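You operate a simulated robot arm through the tools that you are given. There is no shell and no other tool.

The job below is to be done with a simulated robot arm. You get a single attempt, and the scene is never put back.

Task
Check the ticket's proof on the light box at HIGH under the loupe.
Fine: the cream ticket names it; proof on the glass, box switched on, knob at HIGH, loupe standing on the proof. Set down upright: loupe.

Only the result counts: the job must be done as asked and must still hold three seconds after the hand-in. Knocking over, shifting, dropping, spilling or breaking anything else fails it.

Robot
A 6-joint arm with a two-finger gripper, fixed in place. Base frame: the origin is at the foot of the arm, x ahead of it, y to its left, z up. Readings come in mm, degrees, newtons and seconds.
Its first joint turns from -166.0 to 166.0 degrees. Payload 1.71 kg.
The TCP is the grasp point between the finger pads, 20 mm short of the fingertips. In the tool frame z runs along the fingers and y along their closing line. Largest opening 96 mm; the body of the gripper starts 113 mm behind the TCP.
Orientation is told as [roll, pitch, yaw] about the base's x, y, z axes, in that order, counted from this pose: with the fingers straight down and closing along the base's y, the tool's x points along the base's -x, its y along +y and its z along -z.

Tools
- The arm moves only by the tool drive_tool. Its argument "targets" is a list of rows, each an object of numbers (a shift or turn left out is 0, a gripper value left out holds the last): "hand": the gripper command, from -1 (shut) to 1 (fully open), values between in proportion; "dx", "dy", "dz": the shift along the base's x, y, z in cm; "ax", "ay", "az": the turn, a rotation vector about the base's x, y, z in degrees. In form: [{"hand": .., "dx": .., "dy": .., "dz": .., "ax": .., "ay": .., "az": ..}, ...]. A call has 1 to 20 rows; each row shifts and turns the commanded pose from where the row before left it. Each row takes 0.2 s and may step no farther than 50 mm and 8.6 degrees from the row before; otherwise, or with a gripper value out of range, the whole call is refused. A pose out of reach is approached as far as the arm can. The call stops where the force on the tool passes 90 N (or 10 N more than at its start, if that is more) or the arm is blocked; 0.2 s more then pass. Each finger travels about 45 mm/s and halts on what it meets, pressing with about 33 N; the grip force reading is that of the motor and also rises with nothing between the fingers. The clock runs only during rows and for 0.2 s after the last one: add rows that do not move to give the fingers time. The reply holds the time, the measured pose of the TCP, the force on the tool along the base axes, the opening and the grip force, in the units named above and with some noise, with the torque about the TCP (base axes, N m) and any sound that the robot's microphone picked up.
- Cameras (640 x 400 px; columns grow to the right, rows downward): "scene" is fixed at [400.1, 501.6, 1620.5]; the picture's right is [-0.73, 0.68, 0.00], its down [0.67, 0.72, -0.20] and it looks along [-0.13, -0.14, -0.98] (base axes); focal length 277 px, centre (320, 200). "wrist" rides on the gripper at [66, 14, -145] in the tool frame; the picture's right is [-0.21, 0.98, 0.00], its down [-0.88, -0.18, -0.45] and it looks along [-0.44, -0.09, 0.90] (tool axes); focal length 275 px, centre (320, 200). There is no depth. A picture from a camera that has moved, and an enlarged one, comes with that camera's place and axes in the base frame and with its lens.
- capture(camera): a new picture of that camera. The clock stands still meanwhile.
- raise_lower(by): slides the trunk up (or, below 0, down) by that many mm; the arm rides with it, the base frame stays. It gives what a move gives, with no picture.
- zoom(camera, box): a new picture of the part [left, top, right, bottom] of that camera's present view, enlarged. The clock stands still meanwhile.
- finish_job(): hands the job in; it is judged then, once.

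Places have to be worked out from the pictures, the camera data and where the tool is seen. Open the gripper and draw the arm clear of the work before you hand the job in, unless the task says otherwise.

The tools are called after "Emit:" by a JSON object that holds its "name" and its "arguments". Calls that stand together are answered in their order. drive_tool: Moves the arm, as the interface text tells. Its arguments: {"type":"object","properties":{"targets":{"type":"array","items":{"type":"object","properties":{"hand":{"type":"number"},"dx":{"type":"number"},"dy":{"type":"number"},"dz":{"type":"number"},"ax":{"type":"number"},"ay":{"type":"number"},"az":{"type":"number"}}}}},"required":["targets"]} The other tools are called the same way: raise_lower (by) slides the trunk up or down; capture (camera) takes a picture; zoom (camera, box) takes an enlarged picture of a part of a camera's view; finish_job () hands the job in.

At the start:

```text
clock: 0.0
tool_pos: [144.7, 425.2, 1234.8]
tcp_rot: [0.1, 0.1, 0.2]
contact_force: [-0.3, -0.5, -0.3]
moment: [-0.03, 0.01, -0.01]
grip_width: 96.0
grasp_force: 0.0
trunk travel left (down, up): [-175.0, 215.0]
```

scene: 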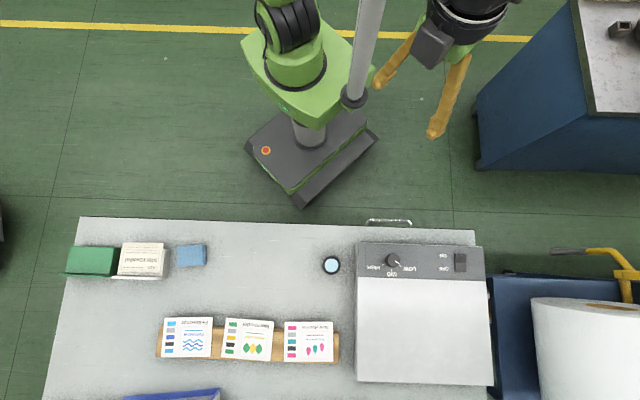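
wrist: 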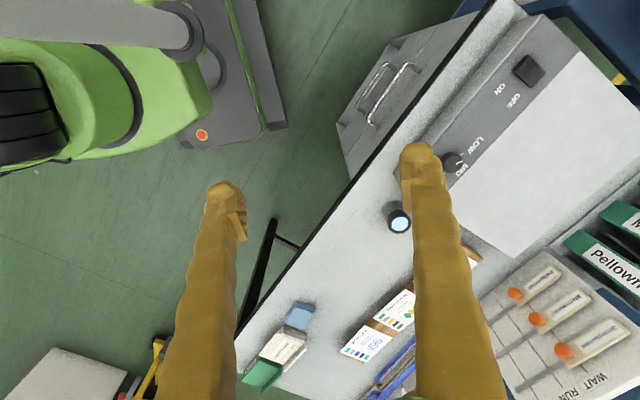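

The scene picture shows a table with the ticket, three proofs on a rail, a loupe and a light box. I'll zoom in to read the ticket, the proofs and the control panel.

Emit:
{"name": "zoom", "arguments": {"camera": "scene", "box": [50, 220, 220, 326]}}

Emit:
{"name": "zoom", "arguments": {"camera": "scene", "box": [150, 300, 350, 400]}}

Emit:
{"name": "zoom", "arguments": {"camera": "scene", "box": [310, 210, 500, 300]}}

Emit:
{"name": "capture", "arguments": {"camera": "wrist"}}

```text
3.76 times, centred on (135, 273) of scene
camera zoom: at [400.1, 501.6, 1620.5], right [-0.73, 0.68, 0.0], down [0.67, 0.72, -0.2], along [-0.13, -0.14, -0.98], focal length 1041 px, centre (1016, -75)
```

zoom: 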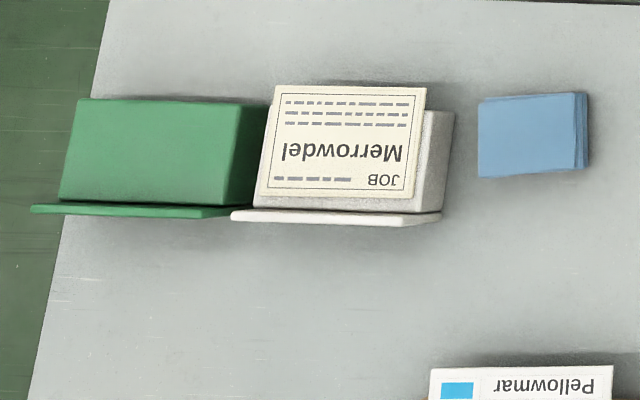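

```text
3.20 times, centred on (250, 350) of scene
camera zoom: at [400.1, 501.6, 1620.5], right [-0.73, 0.68, 0.0], down [0.67, 0.72, -0.2], along [-0.13, -0.14, -0.98], focal length 885 px, centre (544, -280)
```

zoom: 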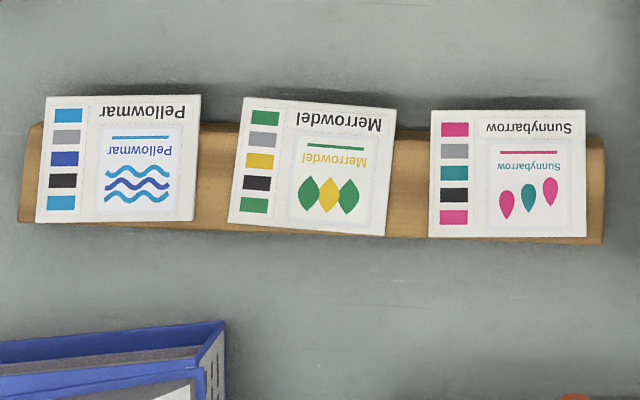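

```text
3.37 times, centred on (405, 255) of scene
camera zoom: at [400.1, 501.6, 1620.5], right [-0.73, 0.68, 0.0], down [0.67, 0.72, -0.2], along [-0.13, -0.14, -0.98], focal length 932 px, centre (34, 15)
```

zoom: 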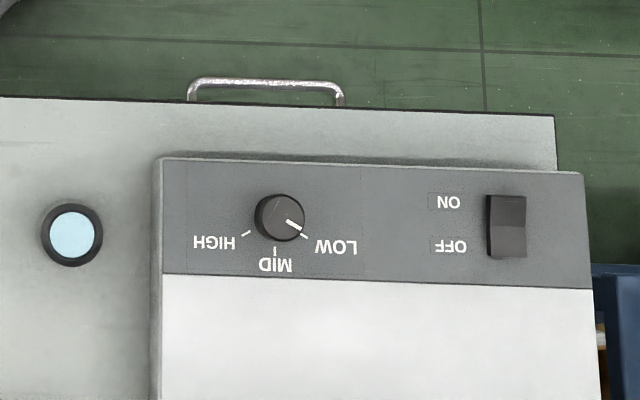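

```text
taken
camera wrist: at [80.1, 439.7, 1378.9], right [0.2, 0.98, 0.0], down [0.88, -0.18, 0.44], along [0.43, -0.09, -0.9], focal length 275 px, centre (320, 200)
```

wrist: 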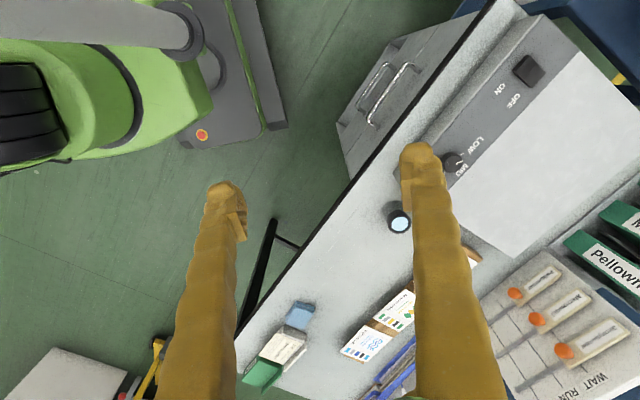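

The cream ticket says "Merrowdel", and that proof is the middle card on the wooden rail. The knob points to LOW and the switch looks off. Triangulating the loupe from both cameras puts its top near (396, 538, 889). I'll move the wrist camera above the proofs for a closer look.

Emit:
{"name": "drive_tool", "arguments": {"targets": [{"dx": 4, "dy": 1.2, "dz": -0.5}, {"dx": 4, "dy": 1.2, "dz": -0.5}, {"dx": 4, "dy": 1.2, "dz": -0.5}, {"dx": 4, "dy": 1.2, "dz": -0.5}, {"dx": 4, "dy": 1.2, "dz": -0.5}, {"dx": 4, "dy": 1.2, "dz": -0.5}, {"dx": 4, "dy": 1.2, "dz": -0.5}, {"dx": 4, "dy": 1.2, "dz": -0.5}, {"dx": 4, "dy": 1.2, "dz": -0.5}]}}

Emit:
{"name": "capture", "arguments": {"camera": "wrist"}}

Emit:
{"name": "capture", "arguments": {"camera": "scene"}}

```text
clock: 2.0
tool_pos: [486.9, 532.5, 1190.6]
tcp_rot: [0.1, -0.9, 0.1]
contact_force: [0.2, -0.6, -0.1]
moment: [0.04, -0.02, 0.0]
grip_width: 96.1
grasp_force: 0.0
trunk travel left (down, up): [-175.0, 215.0]
```

```text
taken
camera wrist: at [419.2, 547.0, 1334.6], right [0.2, 0.98, 0.0], down [0.87, -0.18, 0.46], along [0.45, -0.09, -0.89], focal length 275 px, centre (320, 200)
```

wrist: 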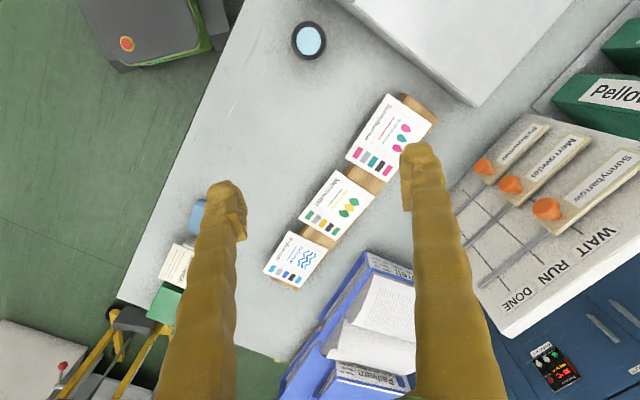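

```text
taken
```

scene: 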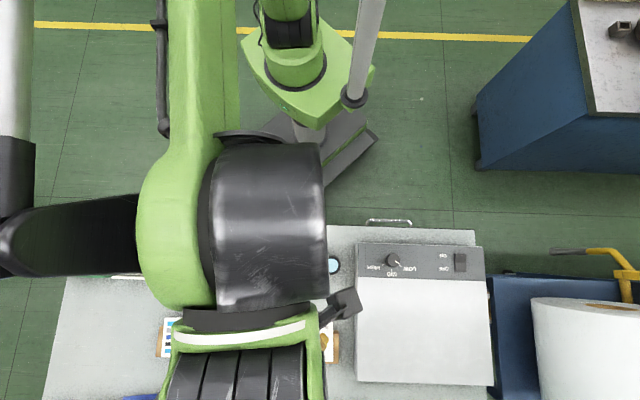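

The wrist camera now sees the cards on the rail. I'll enlarge that area to see how the cards rest and how high the rail lifts them.

Emit:
{"name": "zoom", "arguments": {"camera": "wrist", "box": [240, 80, 450, 300]}}

Emit:
{"name": "zoom", "arguments": {"camera": "wrist", "box": [110, 180, 250, 330]}}

Emit:
{"name": "zoom", "arguments": {"camera": "wrist", "box": [270, 10, 350, 70]}}

```text
1.82 times, centred on (345, 190) of wrist
camera zoom: at [419.2, 547.0, 1334.6], right [0.2, 0.98, 0.0], down [0.87, -0.18, 0.46], along [0.45, -0.09, -0.89], focal length 500 px, centre (274, 218)
```

zoom: 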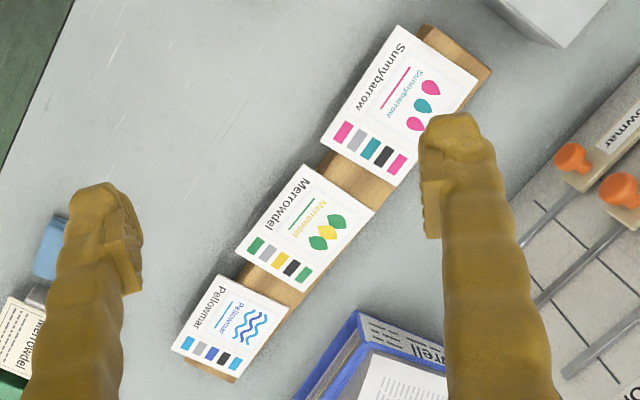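

```text
2.67 times, centred on (180, 255) of wrist
camera zoom: at [419.2, 547.0, 1334.6], right [0.2, 0.98, 0.0], down [0.87, -0.18, 0.46], along [0.45, -0.09, -0.89], focal length 734 px, centre (693, 53)
```

zoom: 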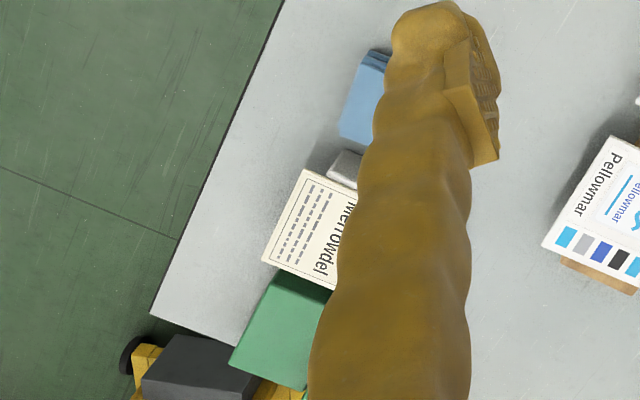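

```text
6.67 times, centred on (310, 40) of wrist
camera zoom: at [419.2, 547.0, 1334.6], right [0.2, 0.98, 0.0], down [0.87, -0.18, 0.46], along [0.45, -0.09, -0.89], focal length 1835 px, centre (387, 1267)
```

zoom: 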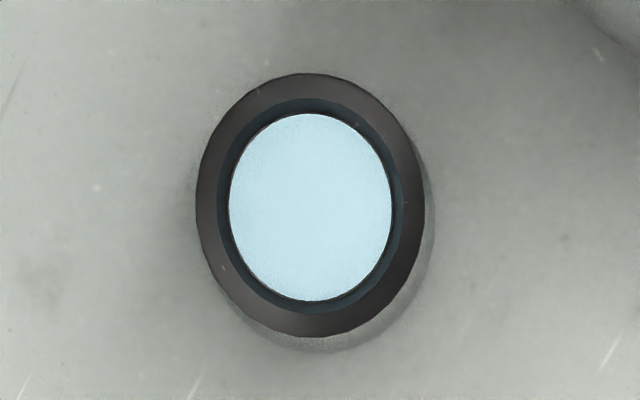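

The card corners triangulate to about z 880–890, with the table near z 863. The card is about 125 x 90 mm, with its long axis at about 132° in the base frame. I'll lower the arm and yaw it about -48° so the closing line matches the card's short side, then look again from nearer.

Emit:
{"name": "drive_tool", "arguments": {"targets": [{"dx": 2.2, "dy": 0.77, "dz": -2.5, "az": -8}, {"dx": 2.2, "dy": 0.77, "dz": -2.5, "az": -8}, {"dx": 2.2, "dy": 0.77, "dz": -2.5, "az": -8}, {"dx": 2.2, "dy": 0.77, "dz": -2.5, "az": -8}, {"dx": 2.2, "dy": 0.77, "dz": -2.5, "az": -8}, {"dx": 2.2, "dy": 0.77, "dz": -2.5, "az": -8}, {}, {}]}}

Emit:
{"name": "capture", "arguments": {"camera": "wrist"}}

```text
clock: 3.8
tool_pos: [621.5, 578.2, 1039.4]
tcp_rot: [0.0, -0.8, -48.1]
contact_force: [-0.1, 0.3, 0.0]
moment: [-0.02, 0.01, -0.01]
grip_width: 95.9
grasp_force: 0.2
trunk travel left (down, up): [-175.0, 215.0]
```

```text
taken
camera wrist: at [586.1, 638.1, 1184.3], right [0.86, 0.5, 0.0], down [0.45, -0.77, 0.46], along [0.23, -0.39, -0.89], focal length 275 px, centre (320, 200)
```

wrist: 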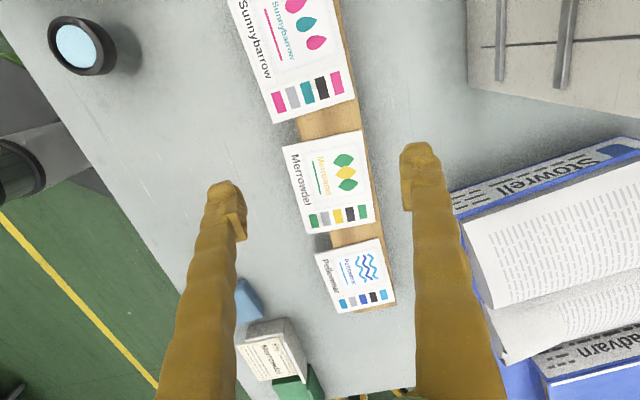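

The Merrowdel card now sits between the fingers in view. I'll enlarge the card and rail to read the corners, and enlarge the loupe as well.

Emit:
{"name": "zoom", "arguments": {"camera": "wrist", "box": [260, 115, 400, 245]}}

Emit:
{"name": "zoom", "arguments": {"camera": "wrist", "box": [30, 0, 150, 100]}}

Emit:
{"name": "zoom", "arguments": {"camera": "wrist", "box": [200, 230, 420, 400]}}

```text
3.08 times, centred on (330, 180) of wrist
camera zoom: at [586.1, 638.1, 1184.3], right [0.86, 0.5, 0.0], down [0.45, -0.77, 0.46], along [0.23, -0.39, -0.89], focal length 847 px, centre (289, 262)
```

zoom: 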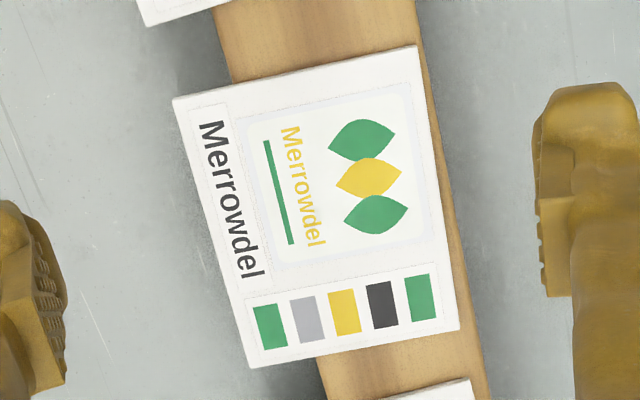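

```text
4.00 times, centred on (90, 50) of wrist
camera zoom: at [586.1, 638.1, 1184.3], right [0.86, 0.5, 0.0], down [0.45, -0.77, 0.46], along [0.23, -0.39, -0.89], focal length 1101 px, centre (1240, 800)
```

zoom: 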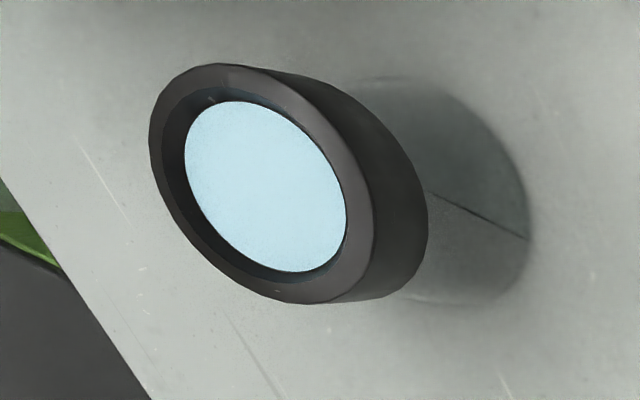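

```text
2.35 times, centred on (310, 315) of wrist
camera zoom: at [586.1, 638.1, 1184.3], right [0.86, 0.5, 0.0], down [0.45, -0.77, 0.46], along [0.23, -0.39, -0.89], focal length 648 px, centre (344, -71)
```

zoom: 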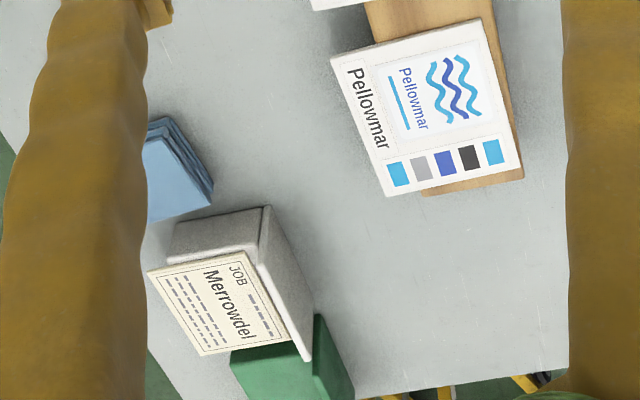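

The Merrowdel card is flat at about z 887, centred near (666, 528) and about 120 x 90 mm, with its short side along about 42°. I'll enlarge the far card edge to see whether the rail sticks out past it.

Emit:
{"name": "zoom", "arguments": {"camera": "wrist", "box": [350, 120, 400, 150]}}

Emit:
{"name": "zoom", "arguments": {"camera": "wrist", "box": [350, 205, 410, 245]}}

Emit:
{"name": "zoom", "arguments": {"camera": "wrist", "box": [270, 120, 330, 160]}}

Emit:
{"name": "zoom", "arguments": {"camera": "wrist", "box": [350, 260, 410, 320]}}

```text
12.80 times, centred on (375, 135) of wrist
camera zoom: at [586.1, 638.1, 1184.3], right [0.86, 0.5, 0.0], down [0.45, -0.77, 0.46], along [0.23, -0.39, -0.89], focal length 3524 px, centre (-384, 1032)
```

zoom: 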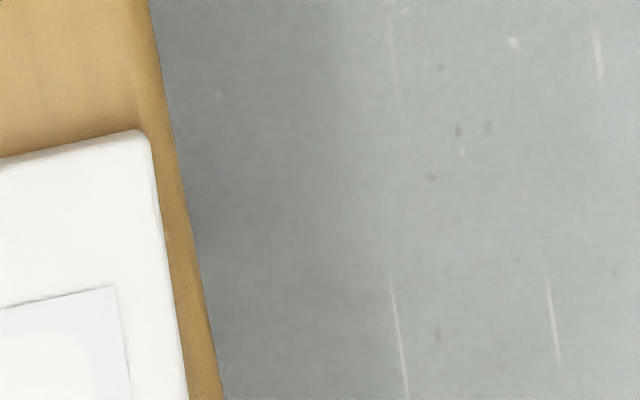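

```text
10.00 times, centred on (380, 225) of wrist
camera zoom: at [586.1, 638.1, 1184.3], right [0.86, 0.5, 0.0], down [0.45, -0.77, 0.46], along [0.23, -0.39, -0.89], focal length 2753 px, centre (-280, -50)
```

zoom: 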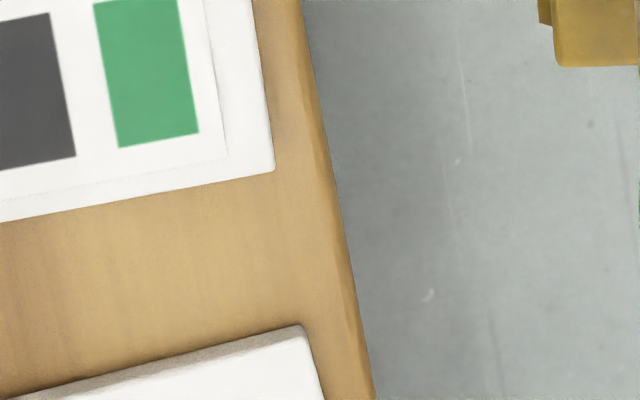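

```text
10.00 times, centred on (300, 140) of wrist
camera zoom: at [586.1, 638.1, 1184.3], right [0.86, 0.5, 0.0], down [0.45, -0.77, 0.46], along [0.23, -0.39, -0.89], focal length 2753 px, centre (520, 800)
```

zoom: 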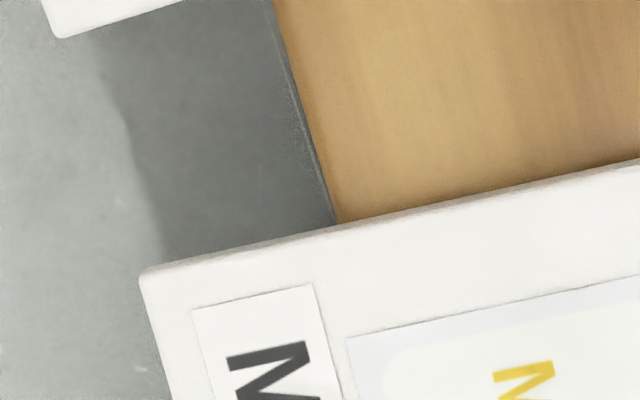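

```text
6.67 times, centred on (380, 290) of wrist
camera zoom: at [586.1, 638.1, 1184.3], right [0.86, 0.5, 0.0], down [0.45, -0.77, 0.46], along [0.23, -0.39, -0.89], focal length 1835 px, centre (-80, -400)
```

zoom: 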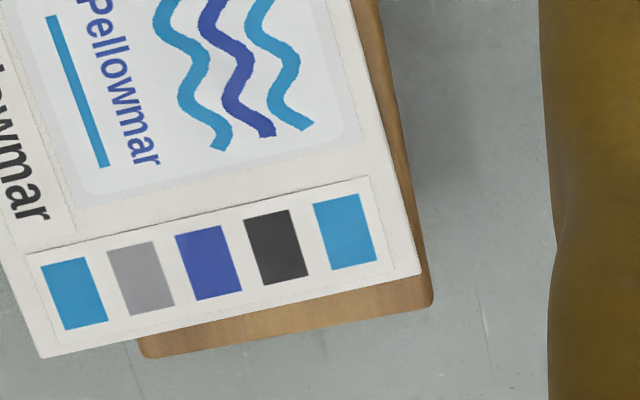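

The rail sticks out about 3–8 mm past the card's far edge, and the title edge overhangs the near side by about 22 mm. Before handling anything I'll look at the light box panel from above.

Emit:
{"name": "drive_tool", "arguments": {"targets": [{"dz": 4, "dx": -1}, {"dx": -4, "dy": 2, "dz": 1.5}, {"dx": -4, "dy": 2, "dz": 1.5}, {"dx": -4, "dy": 2, "dz": 1.5}, {"dx": -4, "dy": 2, "dz": 1}, {"dx": -4, "dy": 2, "dz": 1}, {"dx": -4, "dy": 2, "dz": 0.5}, {"dx": -4, "dy": 2}, {"dx": -4, "dy": 2}, {"dx": -4, "dy": 2}, {"dx": -3, "dy": 2}, {"dx": -3, "dy": 2}, {}, {}]}}

Emit:
{"name": "capture", "arguments": {"camera": "wrist"}}

```text
clock: 6.8
tool_pos: [190.7, 798.7, 1150.9]
tcp_rot: [0.0, -0.7, -48.0]
contact_force: [-0.2, -0.2, 0.4]
moment: [0.0, -0.02, 0.0]
grip_width: 96.2
grasp_force: 0.1
trunk travel left (down, up): [-175.0, 215.0]
```

```text
taken
camera wrist: at [155.5, 858.7, 1294.6], right [0.86, 0.5, 0.0], down [0.45, -0.77, 0.46], along [0.23, -0.39, -0.89], focal length 275 px, centre (320, 200)
```

wrist: 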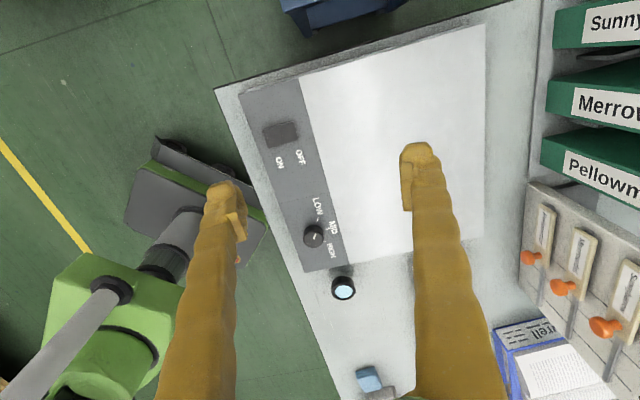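

From here I can see the switch, the knob and the glass. I'll enlarge the knob, the switch and the whole box.

Emit:
{"name": "zoom", "arguments": {"camera": "wrist", "box": [280, 180, 370, 280]}}

Emit:
{"name": "zoom", "arguments": {"camera": "wrist", "box": [245, 100, 325, 180]}}

Emit:
{"name": "zoom", "arguments": {"camera": "wrist", "box": [210, 0, 530, 300]}}

Emit:
{"name": "zoom", "arguments": {"camera": "wrist", "box": [310, 255, 370, 305]}}

```text
4.00 times, centred on (325, 230) of wrist
camera zoom: at [155.5, 858.7, 1294.6], right [0.86, 0.5, 0.0], down [0.45, -0.77, 0.46], along [0.23, -0.39, -0.89], focal length 1101 px, centre (300, 80)
```

zoom: 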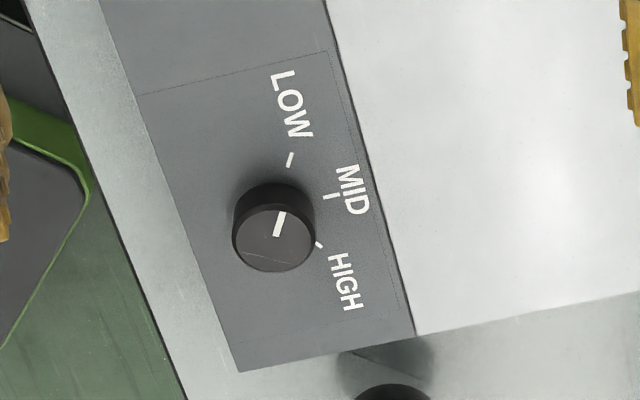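

```text
5.00 times, centred on (285, 140) of wrist
camera zoom: at [155.5, 858.7, 1294.6], right [0.86, 0.5, 0.0], down [0.45, -0.77, 0.46], along [0.23, -0.39, -0.89], focal length 1376 px, centre (495, 500)
```

zoom: 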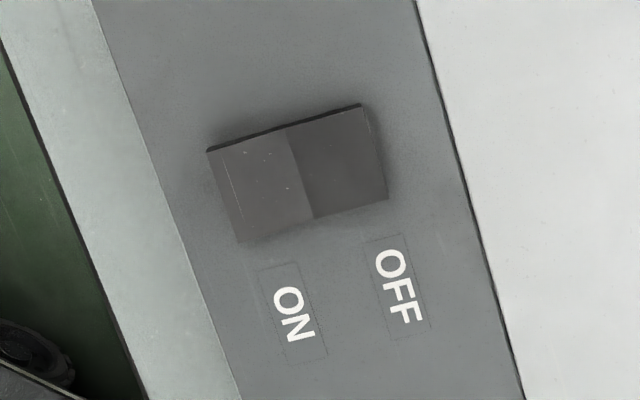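

```text
1.33 times, centred on (370, 150) of wrist
camera zoom: at [155.5, 858.7, 1294.6], right [0.86, 0.5, 0.0], down [0.45, -0.77, 0.46], along [0.23, -0.39, -0.89], focal length 367 px, centre (253, 267)
```

zoom: 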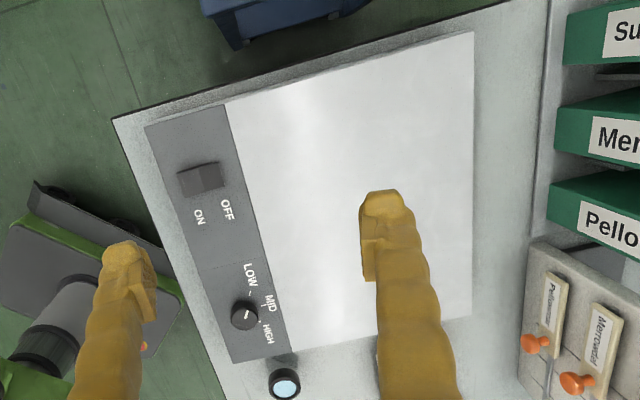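

```text
8.00 times, centred on (340, 280) of wrist
camera zoom: at [155.5, 858.7, 1294.6], right [0.86, 0.5, 0.0], down [0.45, -0.77, 0.46], along [0.23, -0.39, -0.89], focal length 2202 px, centre (160, -440)
```

zoom: 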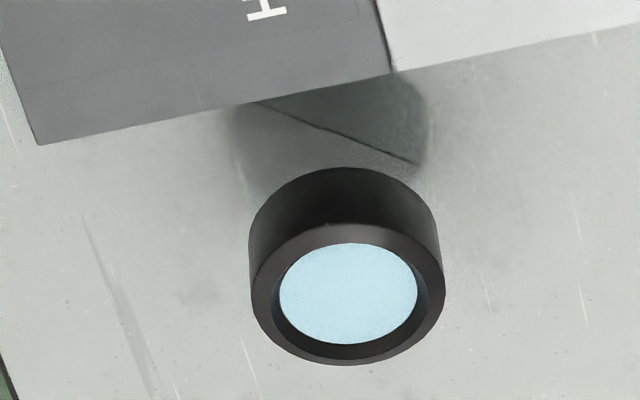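

Triangulation gives these positions:
- **Box top:** z about 905.
- **Knob top:** (274.5, 631, 933), about 35 mm across.
- **Rocker ridge:** about (155, 751, 914), with the ON half toward the robot, centred near (146, 742).
- **Loupe top:** about (396, 538, 905).

I'll close the fingers and hover over the ON half.

Emit:
{"name": "drive_tool", "arguments": {"targets": [{"hand": -1, "dx": -0.91, "dy": -1.15, "dz": -3.4, "ay": 0.7}, {"dx": -0.91, "dy": -1.15, "dz": -3.4}, {"dx": -0.91, "dy": -1.15, "dz": -3.4}, {"dx": -0.91, "dy": -1.15, "dz": -3.4}, {"dx": -0.91, "dy": -1.15, "dz": -3.4}, {}, {}]}}

Emit:
{"name": "capture", "arguments": {"camera": "wrist"}}

Emit:
{"name": "capture", "arguments": {"camera": "scene"}}

```text
clock: 8.4
tool_pos: [145.1, 742.7, 981.6]
tcp_rot: [-0.6, -0.2, -47.9]
contact_force: [0.5, 0.6, 0.0]
moment: [-0.02, 0.0, -0.06]
grip_width: 0.2
grasp_force: 29.4
trunk travel left (down, up): [-175.0, 215.0]
```

```text
taken
camera wrist: at [111.3, 801.7, 1123.9], right [0.86, 0.5, -0.01], down [0.45, -0.77, 0.45], along [0.22, -0.39, -0.89], focal length 275 px, centre (320, 200)
```

wrist: 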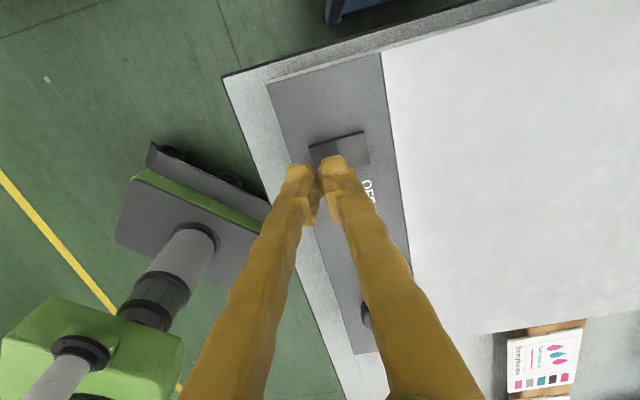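

```text
taken
```

scene: 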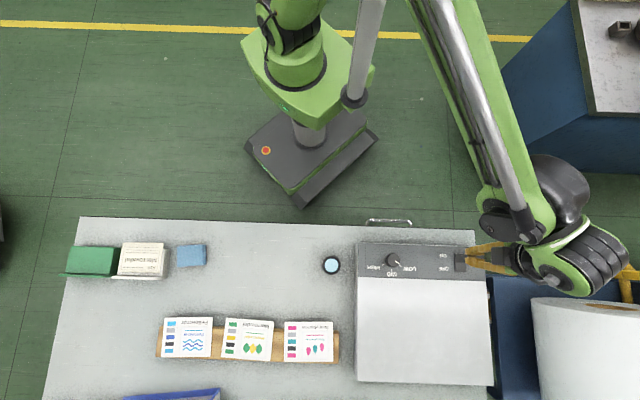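

The fingers are closed and hovering near the rocker. I'll enlarge both views to check the lateral alignment before pressing.

Emit:
{"name": "zoom", "arguments": {"camera": "scene", "box": [430, 230, 530, 290]}}

Emit:
{"name": "zoom", "arguments": {"camera": "wrist", "box": [260, 110, 400, 240]}}

```text
6.40 times, centred on (480, 260) of scene
camera zoom: at [400.1, 501.6, 1620.5], right [-0.73, 0.68, 0.0], down [0.67, 0.72, -0.2], along [-0.13, -0.14, -0.98], focal length 1770 px, centre (-704, -184)
```

zoom: 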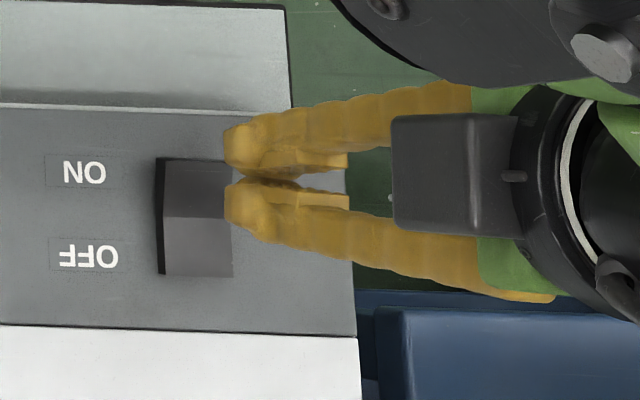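

```text
3.08 times, centred on (330, 175) of wrist
camera zoom: at [111.3, 801.7, 1123.9], right [0.86, 0.5, -0.01], down [0.45, -0.77, 0.45], along [0.22, -0.39, -0.89], focal length 847 px, centre (289, 277)
```

zoom: 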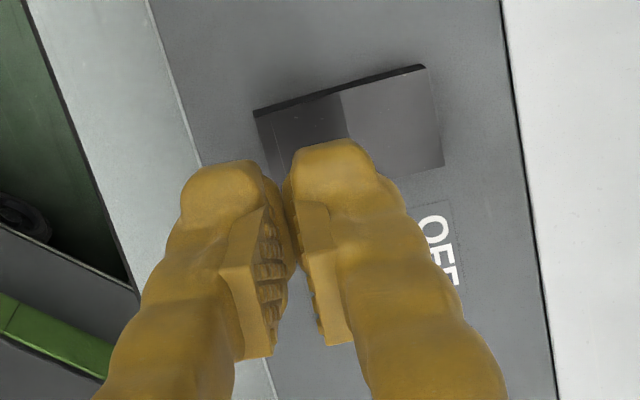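

The hover point is about 17 mm from the ridge, so I'll shift roughly 4 mm toward the ridge and fix the small tilt. Then I'll descend close to the ON half.

Emit:
{"name": "drive_tool", "arguments": {"targets": [{"dx": 0.3, "dy": 0.13, "dz": -1, "ax": 0.55, "ay": -0.25}, {"dz": -1.2}, {"dz": -0.8}, {}]}}

Emit:
{"name": "zoom", "arguments": {"camera": "scene", "box": [430, 230, 530, 290]}}

Emit:
{"name": "zoom", "arguments": {"camera": "wrist", "box": [260, 110, 400, 240]}}

```text
clock: 9.4
tool_pos: [145.8, 743.8, 950.5]
tcp_rot: [0.0, 0.0, -47.8]
contact_force: [0.1, -0.3, -0.7]
moment: [-0.02, 0.0, -0.04]
grip_width: 0.0
grasp_force: 29.5
trunk travel left (down, up): [-175.0, 215.0]
```

```text
6.40 times, centred on (480, 260) of scene
camera zoom: at [400.1, 501.6, 1620.5], right [-0.73, 0.68, 0.0], down [0.67, 0.72, -0.2], along [-0.13, -0.14, -0.98], focal length 1770 px, centre (-704, -184)
```

zoom: 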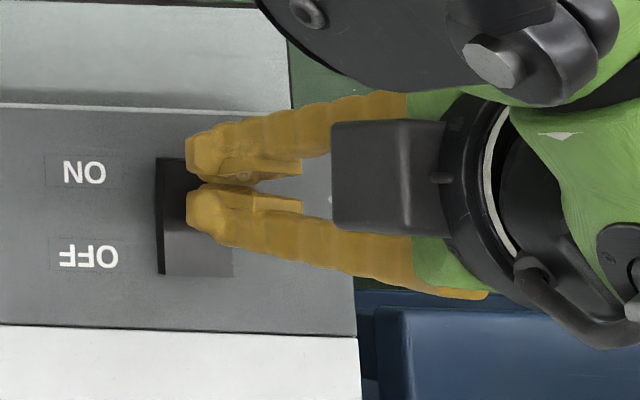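

```text
3.08 times, centred on (330, 175) of wrist
camera zoom: at [112.0, 802.2, 1094.9], right [0.86, 0.5, 0.0], down [0.45, -0.77, 0.45], along [0.22, -0.38, -0.9], focal length 847 px, centre (289, 277)
```

zoom: 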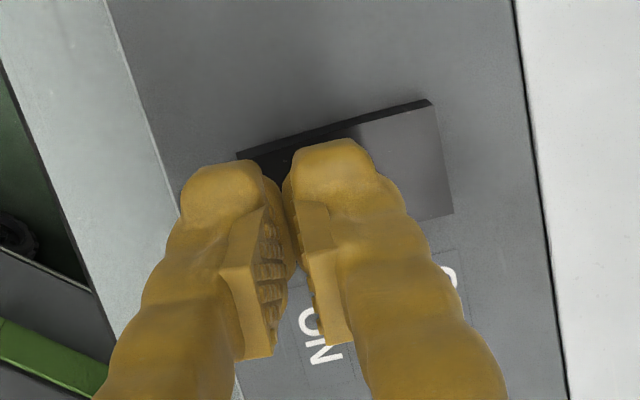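

The tips are about 10 mm above the ON half with the lobes straddling it. I'll shift 2 mm away from the ridge and press down in small steps while listening for a click.

Emit:
{"name": "drive_tool", "arguments": {"targets": [{"dx": -0.14, "dy": -0.14, "dz": -0.4}, {"dz": -0.4}, {"dz": -0.2}, {}]}}

```text
clock: 10.4
tool_pos: [145.0, 742.3, 941.8]
tcp_rot: [0.1, 0.0, -48.0]
contact_force: [-0.9, 0.2, 0.2]
moment: [-0.02, -0.03, 0.01]
grip_width: 0.3
grasp_force: 30.0
trunk travel left (down, up): [-175.0, 215.0]
```

There is no contact yet at TCP z 942, with the tips at 922. I'll keep descending in 2 mm steps.

Emit:
{"name": "drive_tool", "arguments": {"targets": [{"dz": -0.2}, {"dz": -0.2}, {}]}}

Emit:
{"name": "zoom", "arguments": {"camera": "scene", "box": [430, 230, 530, 290]}}

```text
clock: 11.2
tool_pos: [145.5, 741.9, 937.3]
tcp_rot: [0.2, 0.0, -47.9]
contact_force: [-0.5, 4.9, 13.1]
moment: [0.17, -0.06, 0.04]
grip_width: 0.1
grasp_force: 29.8
trunk travel left (down, up): [-175.0, 215.0]
```

```text
6.40 times, centred on (480, 260) of scene
camera zoom: at [400.1, 501.6, 1620.5], right [-0.73, 0.68, 0.0], down [0.67, 0.72, -0.2], along [-0.13, -0.14, -0.98], focal length 1770 px, centre (-704, -184)
```

zoom: 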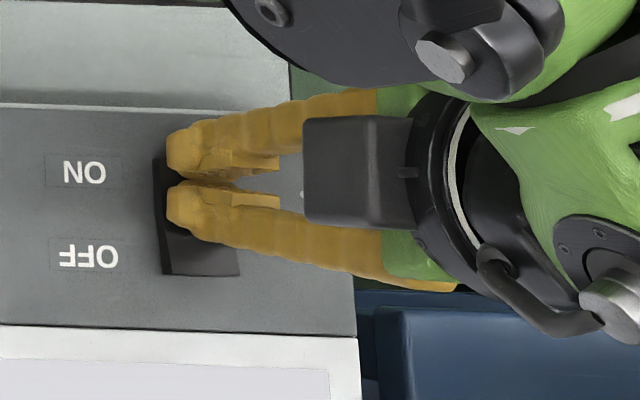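

There is 13 N of contact, the rocker has tipped, and a lit rectangle now shows on the glass. I'll press 1 mm more and then back off to check.

Emit:
{"name": "drive_tool", "arguments": {"targets": [{"dz": -0.1}, {}, {"dz": 2}, {"dz": 4}, {"dz": 4}, {}]}}

Emit:
{"name": "capture", "arguments": {"camera": "scene"}}

Emit:
{"name": "zoom", "arguments": {"camera": "wrist", "box": [240, 80, 440, 220]}}

```text
clock: 12.6
tool_pos: [146.2, 740.6, 1037.1]
tcp_rot: [0.1, 0.0, -47.9]
contact_force: [0.0, -0.9, -0.9]
moment: [0.0, -0.01, 0.02]
grip_width: 0.0
grasp_force: 29.6
trunk travel left (down, up): [-175.0, 215.0]
```

```text
taken
```

scene: 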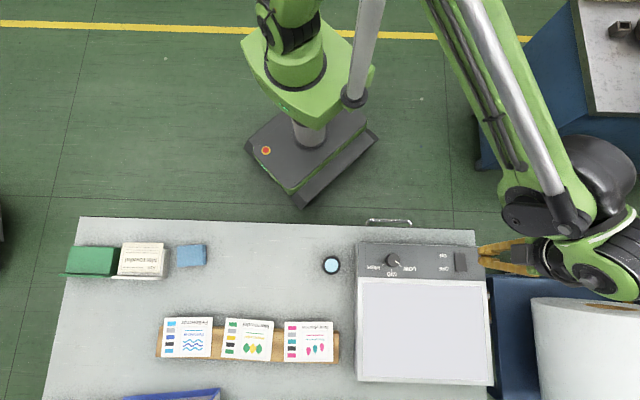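

```text
2.86 times, centred on (340, 150) of wrist
camera zoom: at [111.6, 798.2, 1180.9], right [0.86, 0.5, 0.0], down [0.45, -0.77, 0.44], along [0.23, -0.38, -0.9], focal length 786 px, centre (263, 343)
```

zoom: 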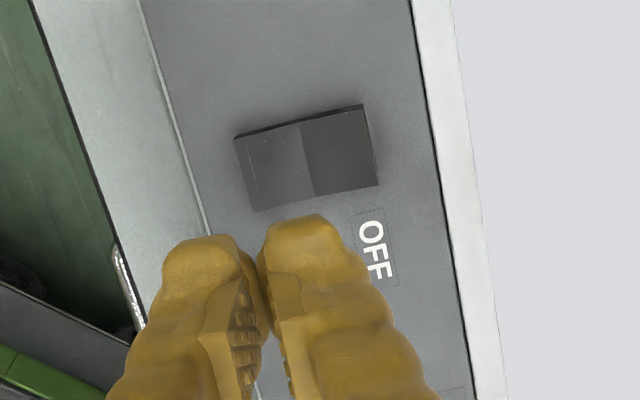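

The glass is lit now, so the box is on, and the pointer is still at LOW. Next is the knob at about (274.3, 630). I'll half-open the hand, turn it to about +7° yaw so there's room for a clockwise turn, and hover above it.

Emit:
{"name": "drive_tool", "arguments": {"targets": [{"hand": 0.25, "dx": 1.83, "dy": -1.58, "dz": -0.5, "az": 7.85}, {"dx": 1.83, "dy": -1.58, "dz": -0.5, "az": 7.85}, {"dx": 1.83, "dy": -1.58, "dz": -0.5, "az": 7.85}, {"dx": 1.83, "dy": -1.58, "dz": -0.5, "az": 7.85}, {"dx": 1.83, "dy": -1.58, "dz": -0.5, "az": 7.85}, {"dx": 1.83, "dy": -1.58, "dz": -0.5, "az": 7.85}, {"dx": 1.83, "dy": -1.58, "dz": -0.5, "az": 7.85}, {}, {}]}}

Emit:
{"name": "capture", "arguments": {"camera": "wrist"}}

Emit:
{"name": "zoom", "arguments": {"camera": "scene", "box": [340, 210, 480, 300]}}

```text
clock: 14.6
tool_pos: [276.5, 631.5, 1001.1]
tcp_rot: [0.0, 0.1, 7.0]
contact_force: [-1.0, -0.1, -0.3]
moment: [0.03, 0.0, 0.01]
grip_width: 59.9
grasp_force: 0.1
trunk travel left (down, up): [-175.0, 215.0]
```

```text
taken
camera wrist: at [209.1, 637.7, 1144.8], right [0.09, 1.0, 0.0], down [0.89, -0.08, 0.44], along [0.44, -0.04, -0.9], focal length 275 px, centre (320, 200)
```

wrist: 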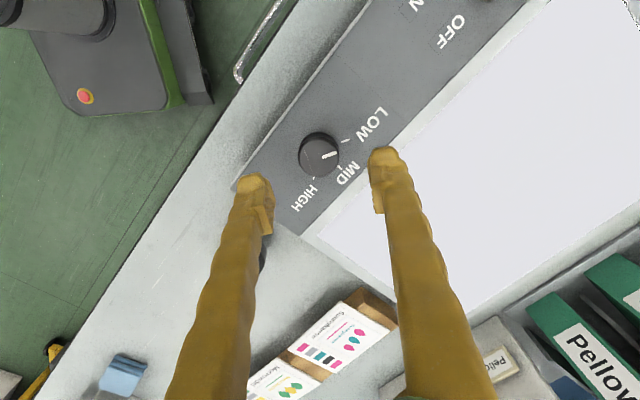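

```text
4.44 times, centred on (410, 255) of scene
camera zoom: at [400.1, 501.6, 1620.5], right [-0.73, 0.68, 0.0], down [0.67, 0.72, -0.2], along [-0.13, -0.14, -0.98], focal length 1229 px, centre (-80, -44)
```

zoom: 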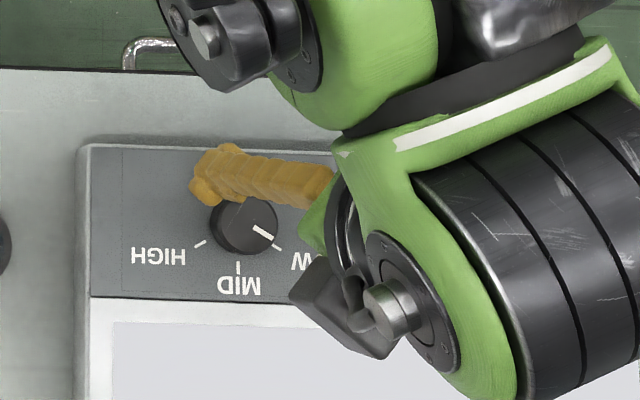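

The projected TCP axis lands at about (319.5, 160) in this picture, nearly on the knob top. I'll enlarge to measure the offset.

Emit:
{"name": "zoom", "arguments": {"camera": "wrist", "box": [270, 110, 400, 220]}}

```text
3.64 times, centred on (335, 165) of wrist
camera zoom: at [209.1, 637.7, 1144.8], right [0.09, 1.0, 0.0], down [0.89, -0.08, 0.44], along [0.44, -0.04, -0.9], focal length 1001 px, centre (266, 327)
```

zoom: 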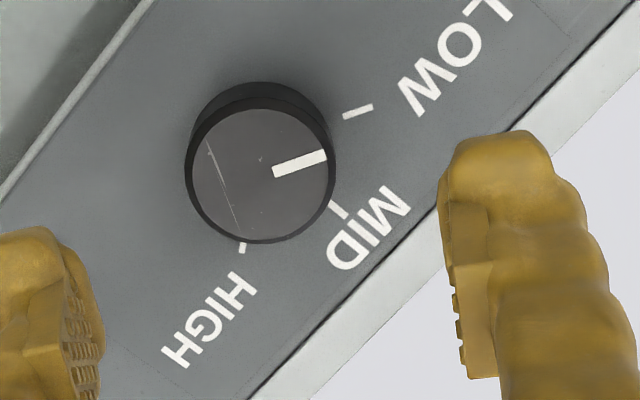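

The knob centre is within 1 mm of the TCP axis. I'll descend to TCP z about 933, with the tips just above the panel, and close on the knob.

Emit:
{"name": "drive_tool", "arguments": {"targets": [{"dx": -0.1, "dy": -0.07, "dz": -2}, {"dz": -2}, {"dz": -2}, {"dz": -0.8}, {}, {"hand": -1}, {}, {}, {}, {}]}}

Emit:
{"name": "zoom", "arguments": {"camera": "wrist", "box": [250, 100, 400, 220]}}

```text
clock: 16.8
tool_pos: [272.5, 630.8, 932.8]
tcp_rot: [0.2, 0.1, 7.0]
contact_force: [-0.8, -7.2, -6.6]
moment: [-0.1, 0.04, -0.02]
grip_width: 32.4
grasp_force: 35.2
trunk travel left (down, up): [-175.0, 215.0]
```

```text
3.33 times, centred on (325, 160) of wrist
camera zoom: at [205.5, 636.2, 1077.2], right [0.08, 1.0, 0.0], down [0.89, -0.08, 0.44], along [0.44, -0.04, -0.9], focal length 918 px, centre (303, 333)
```

zoom: 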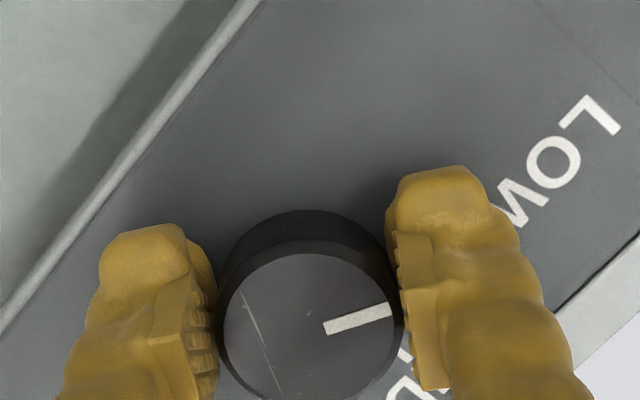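

The grip holds the knob at 32.4 mm, but the TCP sits about 3.5 mm off the axis in x. I'll reopen slightly, recentre and close again before turning.

Emit:
{"name": "drive_tool", "arguments": {"targets": [{"hand": 0.1}, {}, {"dx": 0.35, "dy": 0.05}, {}, {}]}}

Emit:
{"name": "zoom", "arguments": {"camera": "wrist", "box": [250, 120, 400, 240]}}

```text
clock: 18.0
tool_pos: [276.3, 632.1, 933.8]
tcp_rot: [0.1, 0.0, 7.0]
contact_force: [0.4, -0.3, -0.6]
moment: [-0.03, -0.01, -0.04]
grip_width: 52.9
grasp_force: 0.1
trunk travel left (down, up): [-175.0, 215.0]
```

```text
3.33 times, centred on (325, 180) of wrist
camera zoom: at [209.3, 636.8, 1077.3], right [0.08, 1.0, 0.0], down [0.89, -0.08, 0.44], along [0.44, -0.04, -0.9], focal length 918 px, centre (303, 267)
```

zoom: 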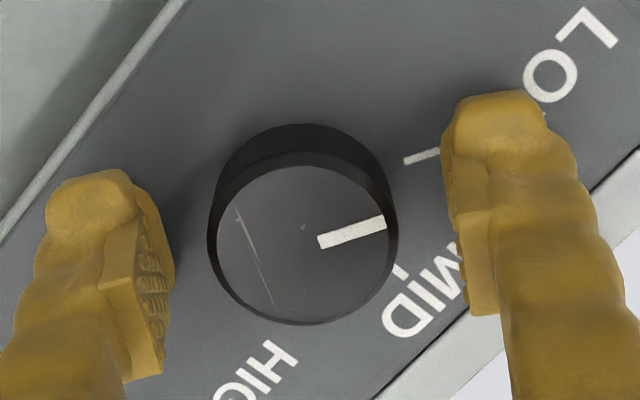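

The knob axis is about 1 mm off, so I'll trim that, close, and turn clockwise about 51° as a first portion.

Emit:
{"name": "drive_tool", "arguments": {"targets": [{"dx": -0.08, "dy": -0.09}, {"hand": -1}, {}, {}, {}, {"az": -8.5}, {"az": -8.5}, {"az": -8.5}, {"az": -8.5}, {"az": -8.5}, {"az": -8.5}, {}]}}

Emit:
{"name": "capture", "arguments": {"camera": "wrist"}}

```text
clock: 20.6
tool_pos: [276.1, 630.8, 932.3]
tcp_rot: [0.1, 0.0, -44.1]
contact_force: [8.5, 31.6, 16.1]
moment: [0.51, -0.19, 0.02]
grip_width: 32.3
grasp_force: 34.7
trunk travel left (down, up): [-175.0, 215.0]
```

```text
taken
camera wrist: at [237.8, 687.7, 1077.6], right [0.83, 0.56, 0.0], down [0.5, -0.74, 0.45], along [0.25, -0.37, -0.9], focal length 275 px, centre (320, 200)
```

wrist: 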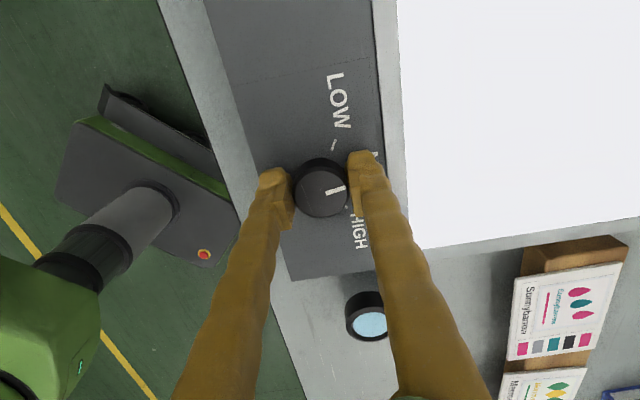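

The knob now points to about MID and the glass has brightened, but a side load of about 33 N has built up. I'll release to relieve it and recheck the centring.

Emit:
{"name": "drive_tool", "arguments": {"targets": [{"hand": 0.1}, {}, {}, {}]}}

Emit:
{"name": "zoom", "arguments": {"camera": "wrist", "box": [245, 120, 395, 260]}}

Emit:
{"name": "zoom", "arguments": {"camera": "scene", "box": [310, 210, 500, 300]}}

```text
clock: 21.6
tool_pos: [274.4, 630.5, 933.0]
tcp_rot: [0.0, -0.1, -44.0]
contact_force: [0.1, -0.6, 0.0]
moment: [-0.01, 0.03, -0.01]
grip_width: 52.9
grasp_force: 0.1
trunk travel left (down, up): [-175.0, 215.0]
```

```text
2.86 times, centred on (320, 190) of wrist
camera zoom: at [237.4, 686.2, 1078.0], right [0.83, 0.56, 0.0], down [0.5, -0.74, 0.45], along [0.25, -0.37, -0.9], focal length 786 px, centre (320, 229)
```

zoom: 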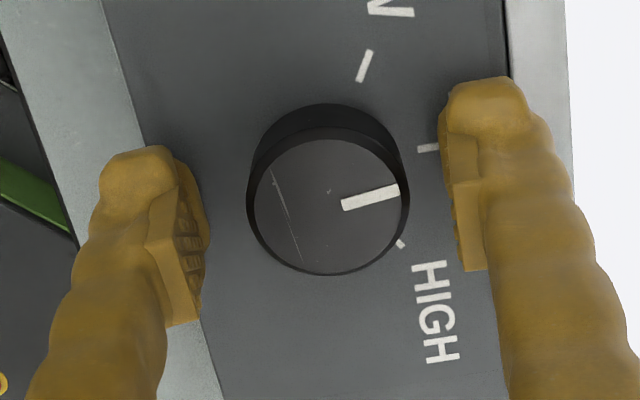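

```text
3.37 times, centred on (405, 255) of scene
camera zoom: at [400.1, 501.6, 1620.5], right [-0.73, 0.68, 0.0], down [0.67, 0.72, -0.2], along [-0.13, -0.14, -0.98], focal length 932 px, centre (34, 15)
```

zoom: 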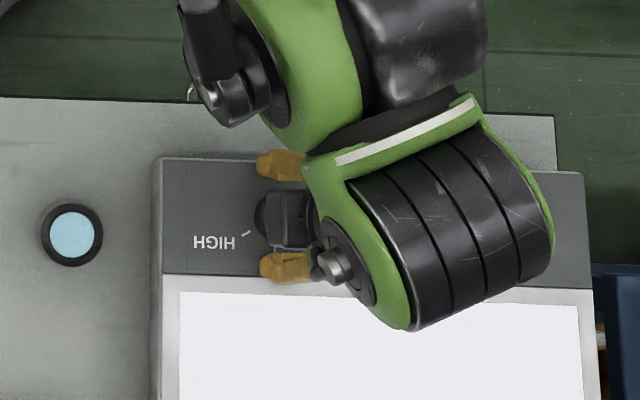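

The knob axis is at about (275.6, 632.5). The ticks fit LOW at 105°, MID at 45° and HIGH at -15°. The pointer is near 54°, so about 69° remains. I'll recentre, regrip and turn 60° more.

Emit:
{"name": "drive_tool", "arguments": {"targets": [{"dx": 0.13, "dy": 0.22}, {}, {"hand": -1}, {}, {}, {}, {"az": -7.5}, {"az": -7.5}, {"az": -7.5}, {"az": -7.5}, {}]}}

```text
clock: 24.0
tool_pos: [277.7, 632.1, 934.6]
tcp_rot: [0.0, 0.0, -74.2]
contact_force: [1.7, -17.3, 1.5]
moment: [-0.35, -0.04, -0.03]
grip_width: 32.4
grasp_force: 35.5
trunk travel left (down, up): [-175.0, 215.0]
```

The side load is moderate at 17 N and yaw is -74. I'll continue about 30° more and then look.

Emit:
{"name": "drive_tool", "arguments": {"targets": [{"dy": -0.05, "az": -7.5}, {"dy": -0.05, "az": -7.5}, {"az": -7.5}, {"az": -7.5}, {}]}}

Emit:
{"name": "capture", "arguments": {"camera": "wrist"}}

Emit:
{"name": "zoom", "arguments": {"camera": "wrist", "box": [245, 120, 395, 260]}}

```text
clock: 25.2
tool_pos: [278.5, 631.6, 933.8]
tcp_rot: [-0.1, -0.1, -103.8]
contact_force: [6.8, 9.6, 21.8]
moment: [0.24, -0.1, 0.01]
grip_width: 32.4
grasp_force: 35.0
trunk travel left (down, up): [-175.0, 215.0]
```

```text
taken
camera wrist: at [306.3, 692.8, 1078.2], right [0.9, -0.43, 0.0], down [-0.39, -0.81, 0.44], along [-0.19, -0.4, -0.9], focal length 275 px, centre (320, 200)
```

wrist: 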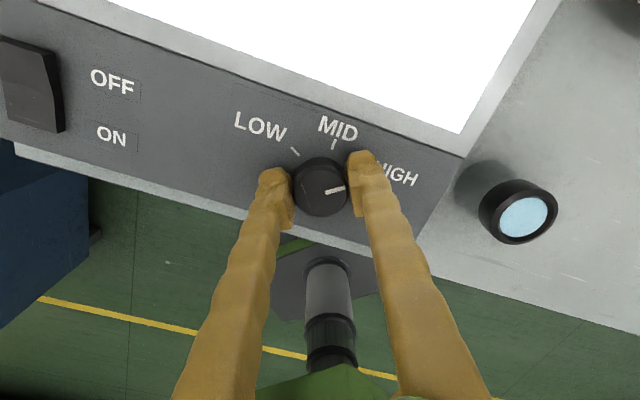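

```text
2.86 times, centred on (320, 190) of wrist
camera zoom: at [306.3, 692.8, 1078.2], right [0.9, -0.43, 0.0], down [-0.39, -0.81, 0.44], along [-0.19, -0.4, -0.9], focal length 786 px, centre (320, 229)
```

zoom: 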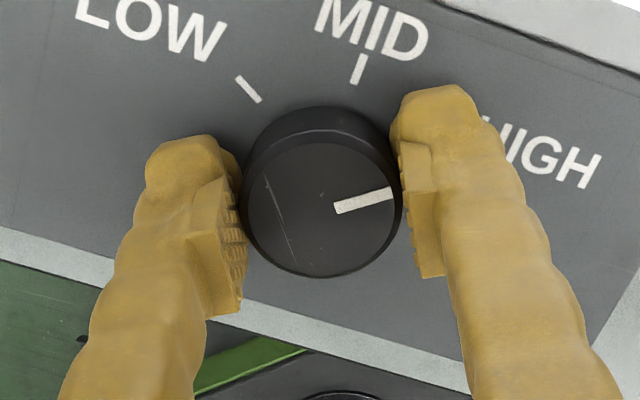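

The pointer is now near -6° by dead reckoning, with HIGH at about -15°. I'll turn 8.5° more, then release and rise slightly to compare the pointer with the HIGH tick.

Emit:
{"name": "drive_tool", "arguments": {"targets": [{"az": -4.5}, {"az": -4.3}, {}, {"hand": 0.1}, {}, {}, {}]}}

Emit:
{"name": "zoom", "arguments": {"camera": "wrist", "box": [245, 110, 415, 250]}}

```text
clock: 26.8
tool_pos: [276.7, 631.6, 933.2]
tcp_rot: [0.0, -0.1, -103.7]
contact_force: [0.6, -1.1, 0.4]
moment: [0.01, 0.0, -0.03]
grip_width: 52.8
grasp_force: 0.1
out of reach, approached as far as the arm can: row 1, 2
trunk travel left (down, up): [-175.0, 215.0]
```

```text
2.86 times, centred on (330, 180) of wrist
camera zoom: at [306.1, 692.7, 1077.3], right [0.9, -0.43, 0.0], down [-0.39, -0.81, 0.45], along [-0.19, -0.4, -0.89], focal length 786 px, centre (291, 257)
```

zoom: 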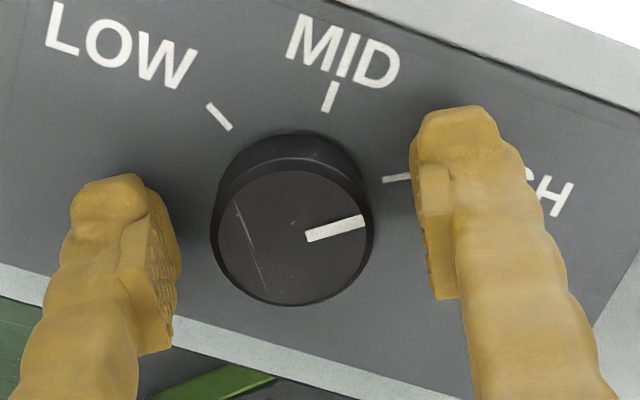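

The wrist hit its turn limit at yaw -104 with the pointer near -8.5°. I'll back the open hand up 60°, recentre on (276.5, 632), regrip and finish the remaining 7° or so.

Emit:
{"name": "drive_tool", "arguments": {"targets": [{"az": 8.5}, {"az": 8.5}, {"az": 8.5}, {"az": 8.5}, {"az": 8.5}, {"az": 8.5}, {"az": 8.5}, {}, {}]}}

Emit:
{"name": "zoom", "arguments": {"camera": "wrist", "box": [245, 110, 415, 250]}}

```text
clock: 28.8
tool_pos: [277.5, 632.7, 933.6]
tcp_rot: [0.0, 0.0, -44.1]
contact_force: [0.0, -0.3, -0.2]
moment: [0.01, -0.01, -0.01]
grip_width: 52.8
grasp_force: 0.1
trunk travel left (down, up): [-175.0, 215.0]
```

```text
2.86 times, centred on (330, 180) of wrist
camera zoom: at [239.4, 688.0, 1077.7], right [0.83, 0.56, 0.0], down [0.5, -0.74, 0.45], along [0.25, -0.37, -0.9], focal length 786 px, centre (291, 257)
```

zoom: 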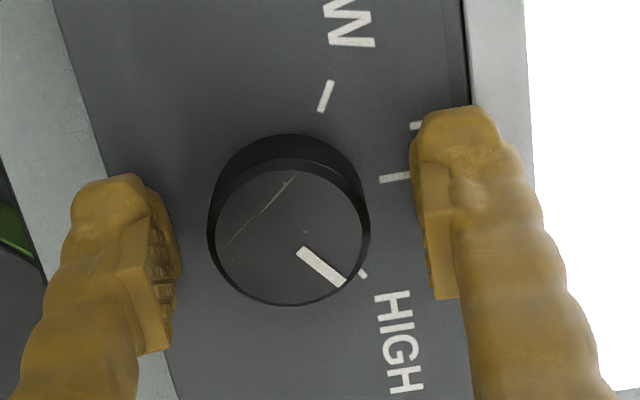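

The knob sits about 1 mm off the TCP axis. I'll trim, regrip, turn 7° clockwise and release to compare.

Emit:
{"name": "drive_tool", "arguments": {"targets": [{"dx": -0.12, "dy": 0.03}, {"hand": -1}, {}, {}, {}, {"az": -3.5}, {"az": -3.5}, {}, {}, {"hand": 0.1}, {}, {}, {}]}}

Emit:
{"name": "zoom", "arguments": {"camera": "wrist", "box": [245, 110, 415, 250]}}

```text
clock: 31.6
tool_pos: [275.1, 632.1, 934.0]
tcp_rot: [0.0, -0.1, -51.2]
contact_force: [0.4, 0.2, -0.1]
moment: [0.02, 0.01, 0.0]
grip_width: 52.9
grasp_force: 0.1
trunk travel left (down, up): [-175.0, 215.0]
```

```text
2.86 times, centred on (330, 180) of wrist
camera zoom: at [245.1, 692.3, 1077.9], right [0.89, 0.45, 0.0], down [0.41, -0.8, 0.45], along [0.2, -0.4, -0.9], focal length 786 px, centre (291, 257)
```

zoom: 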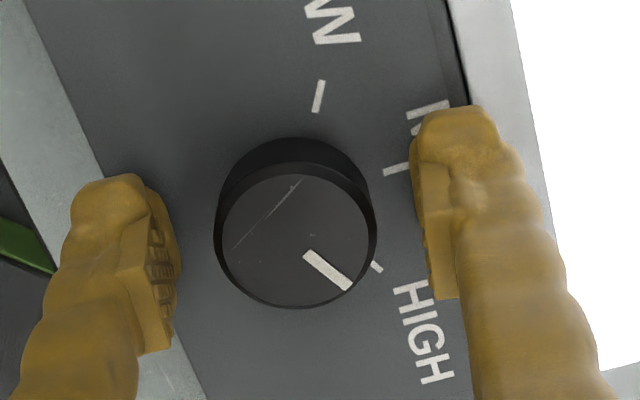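

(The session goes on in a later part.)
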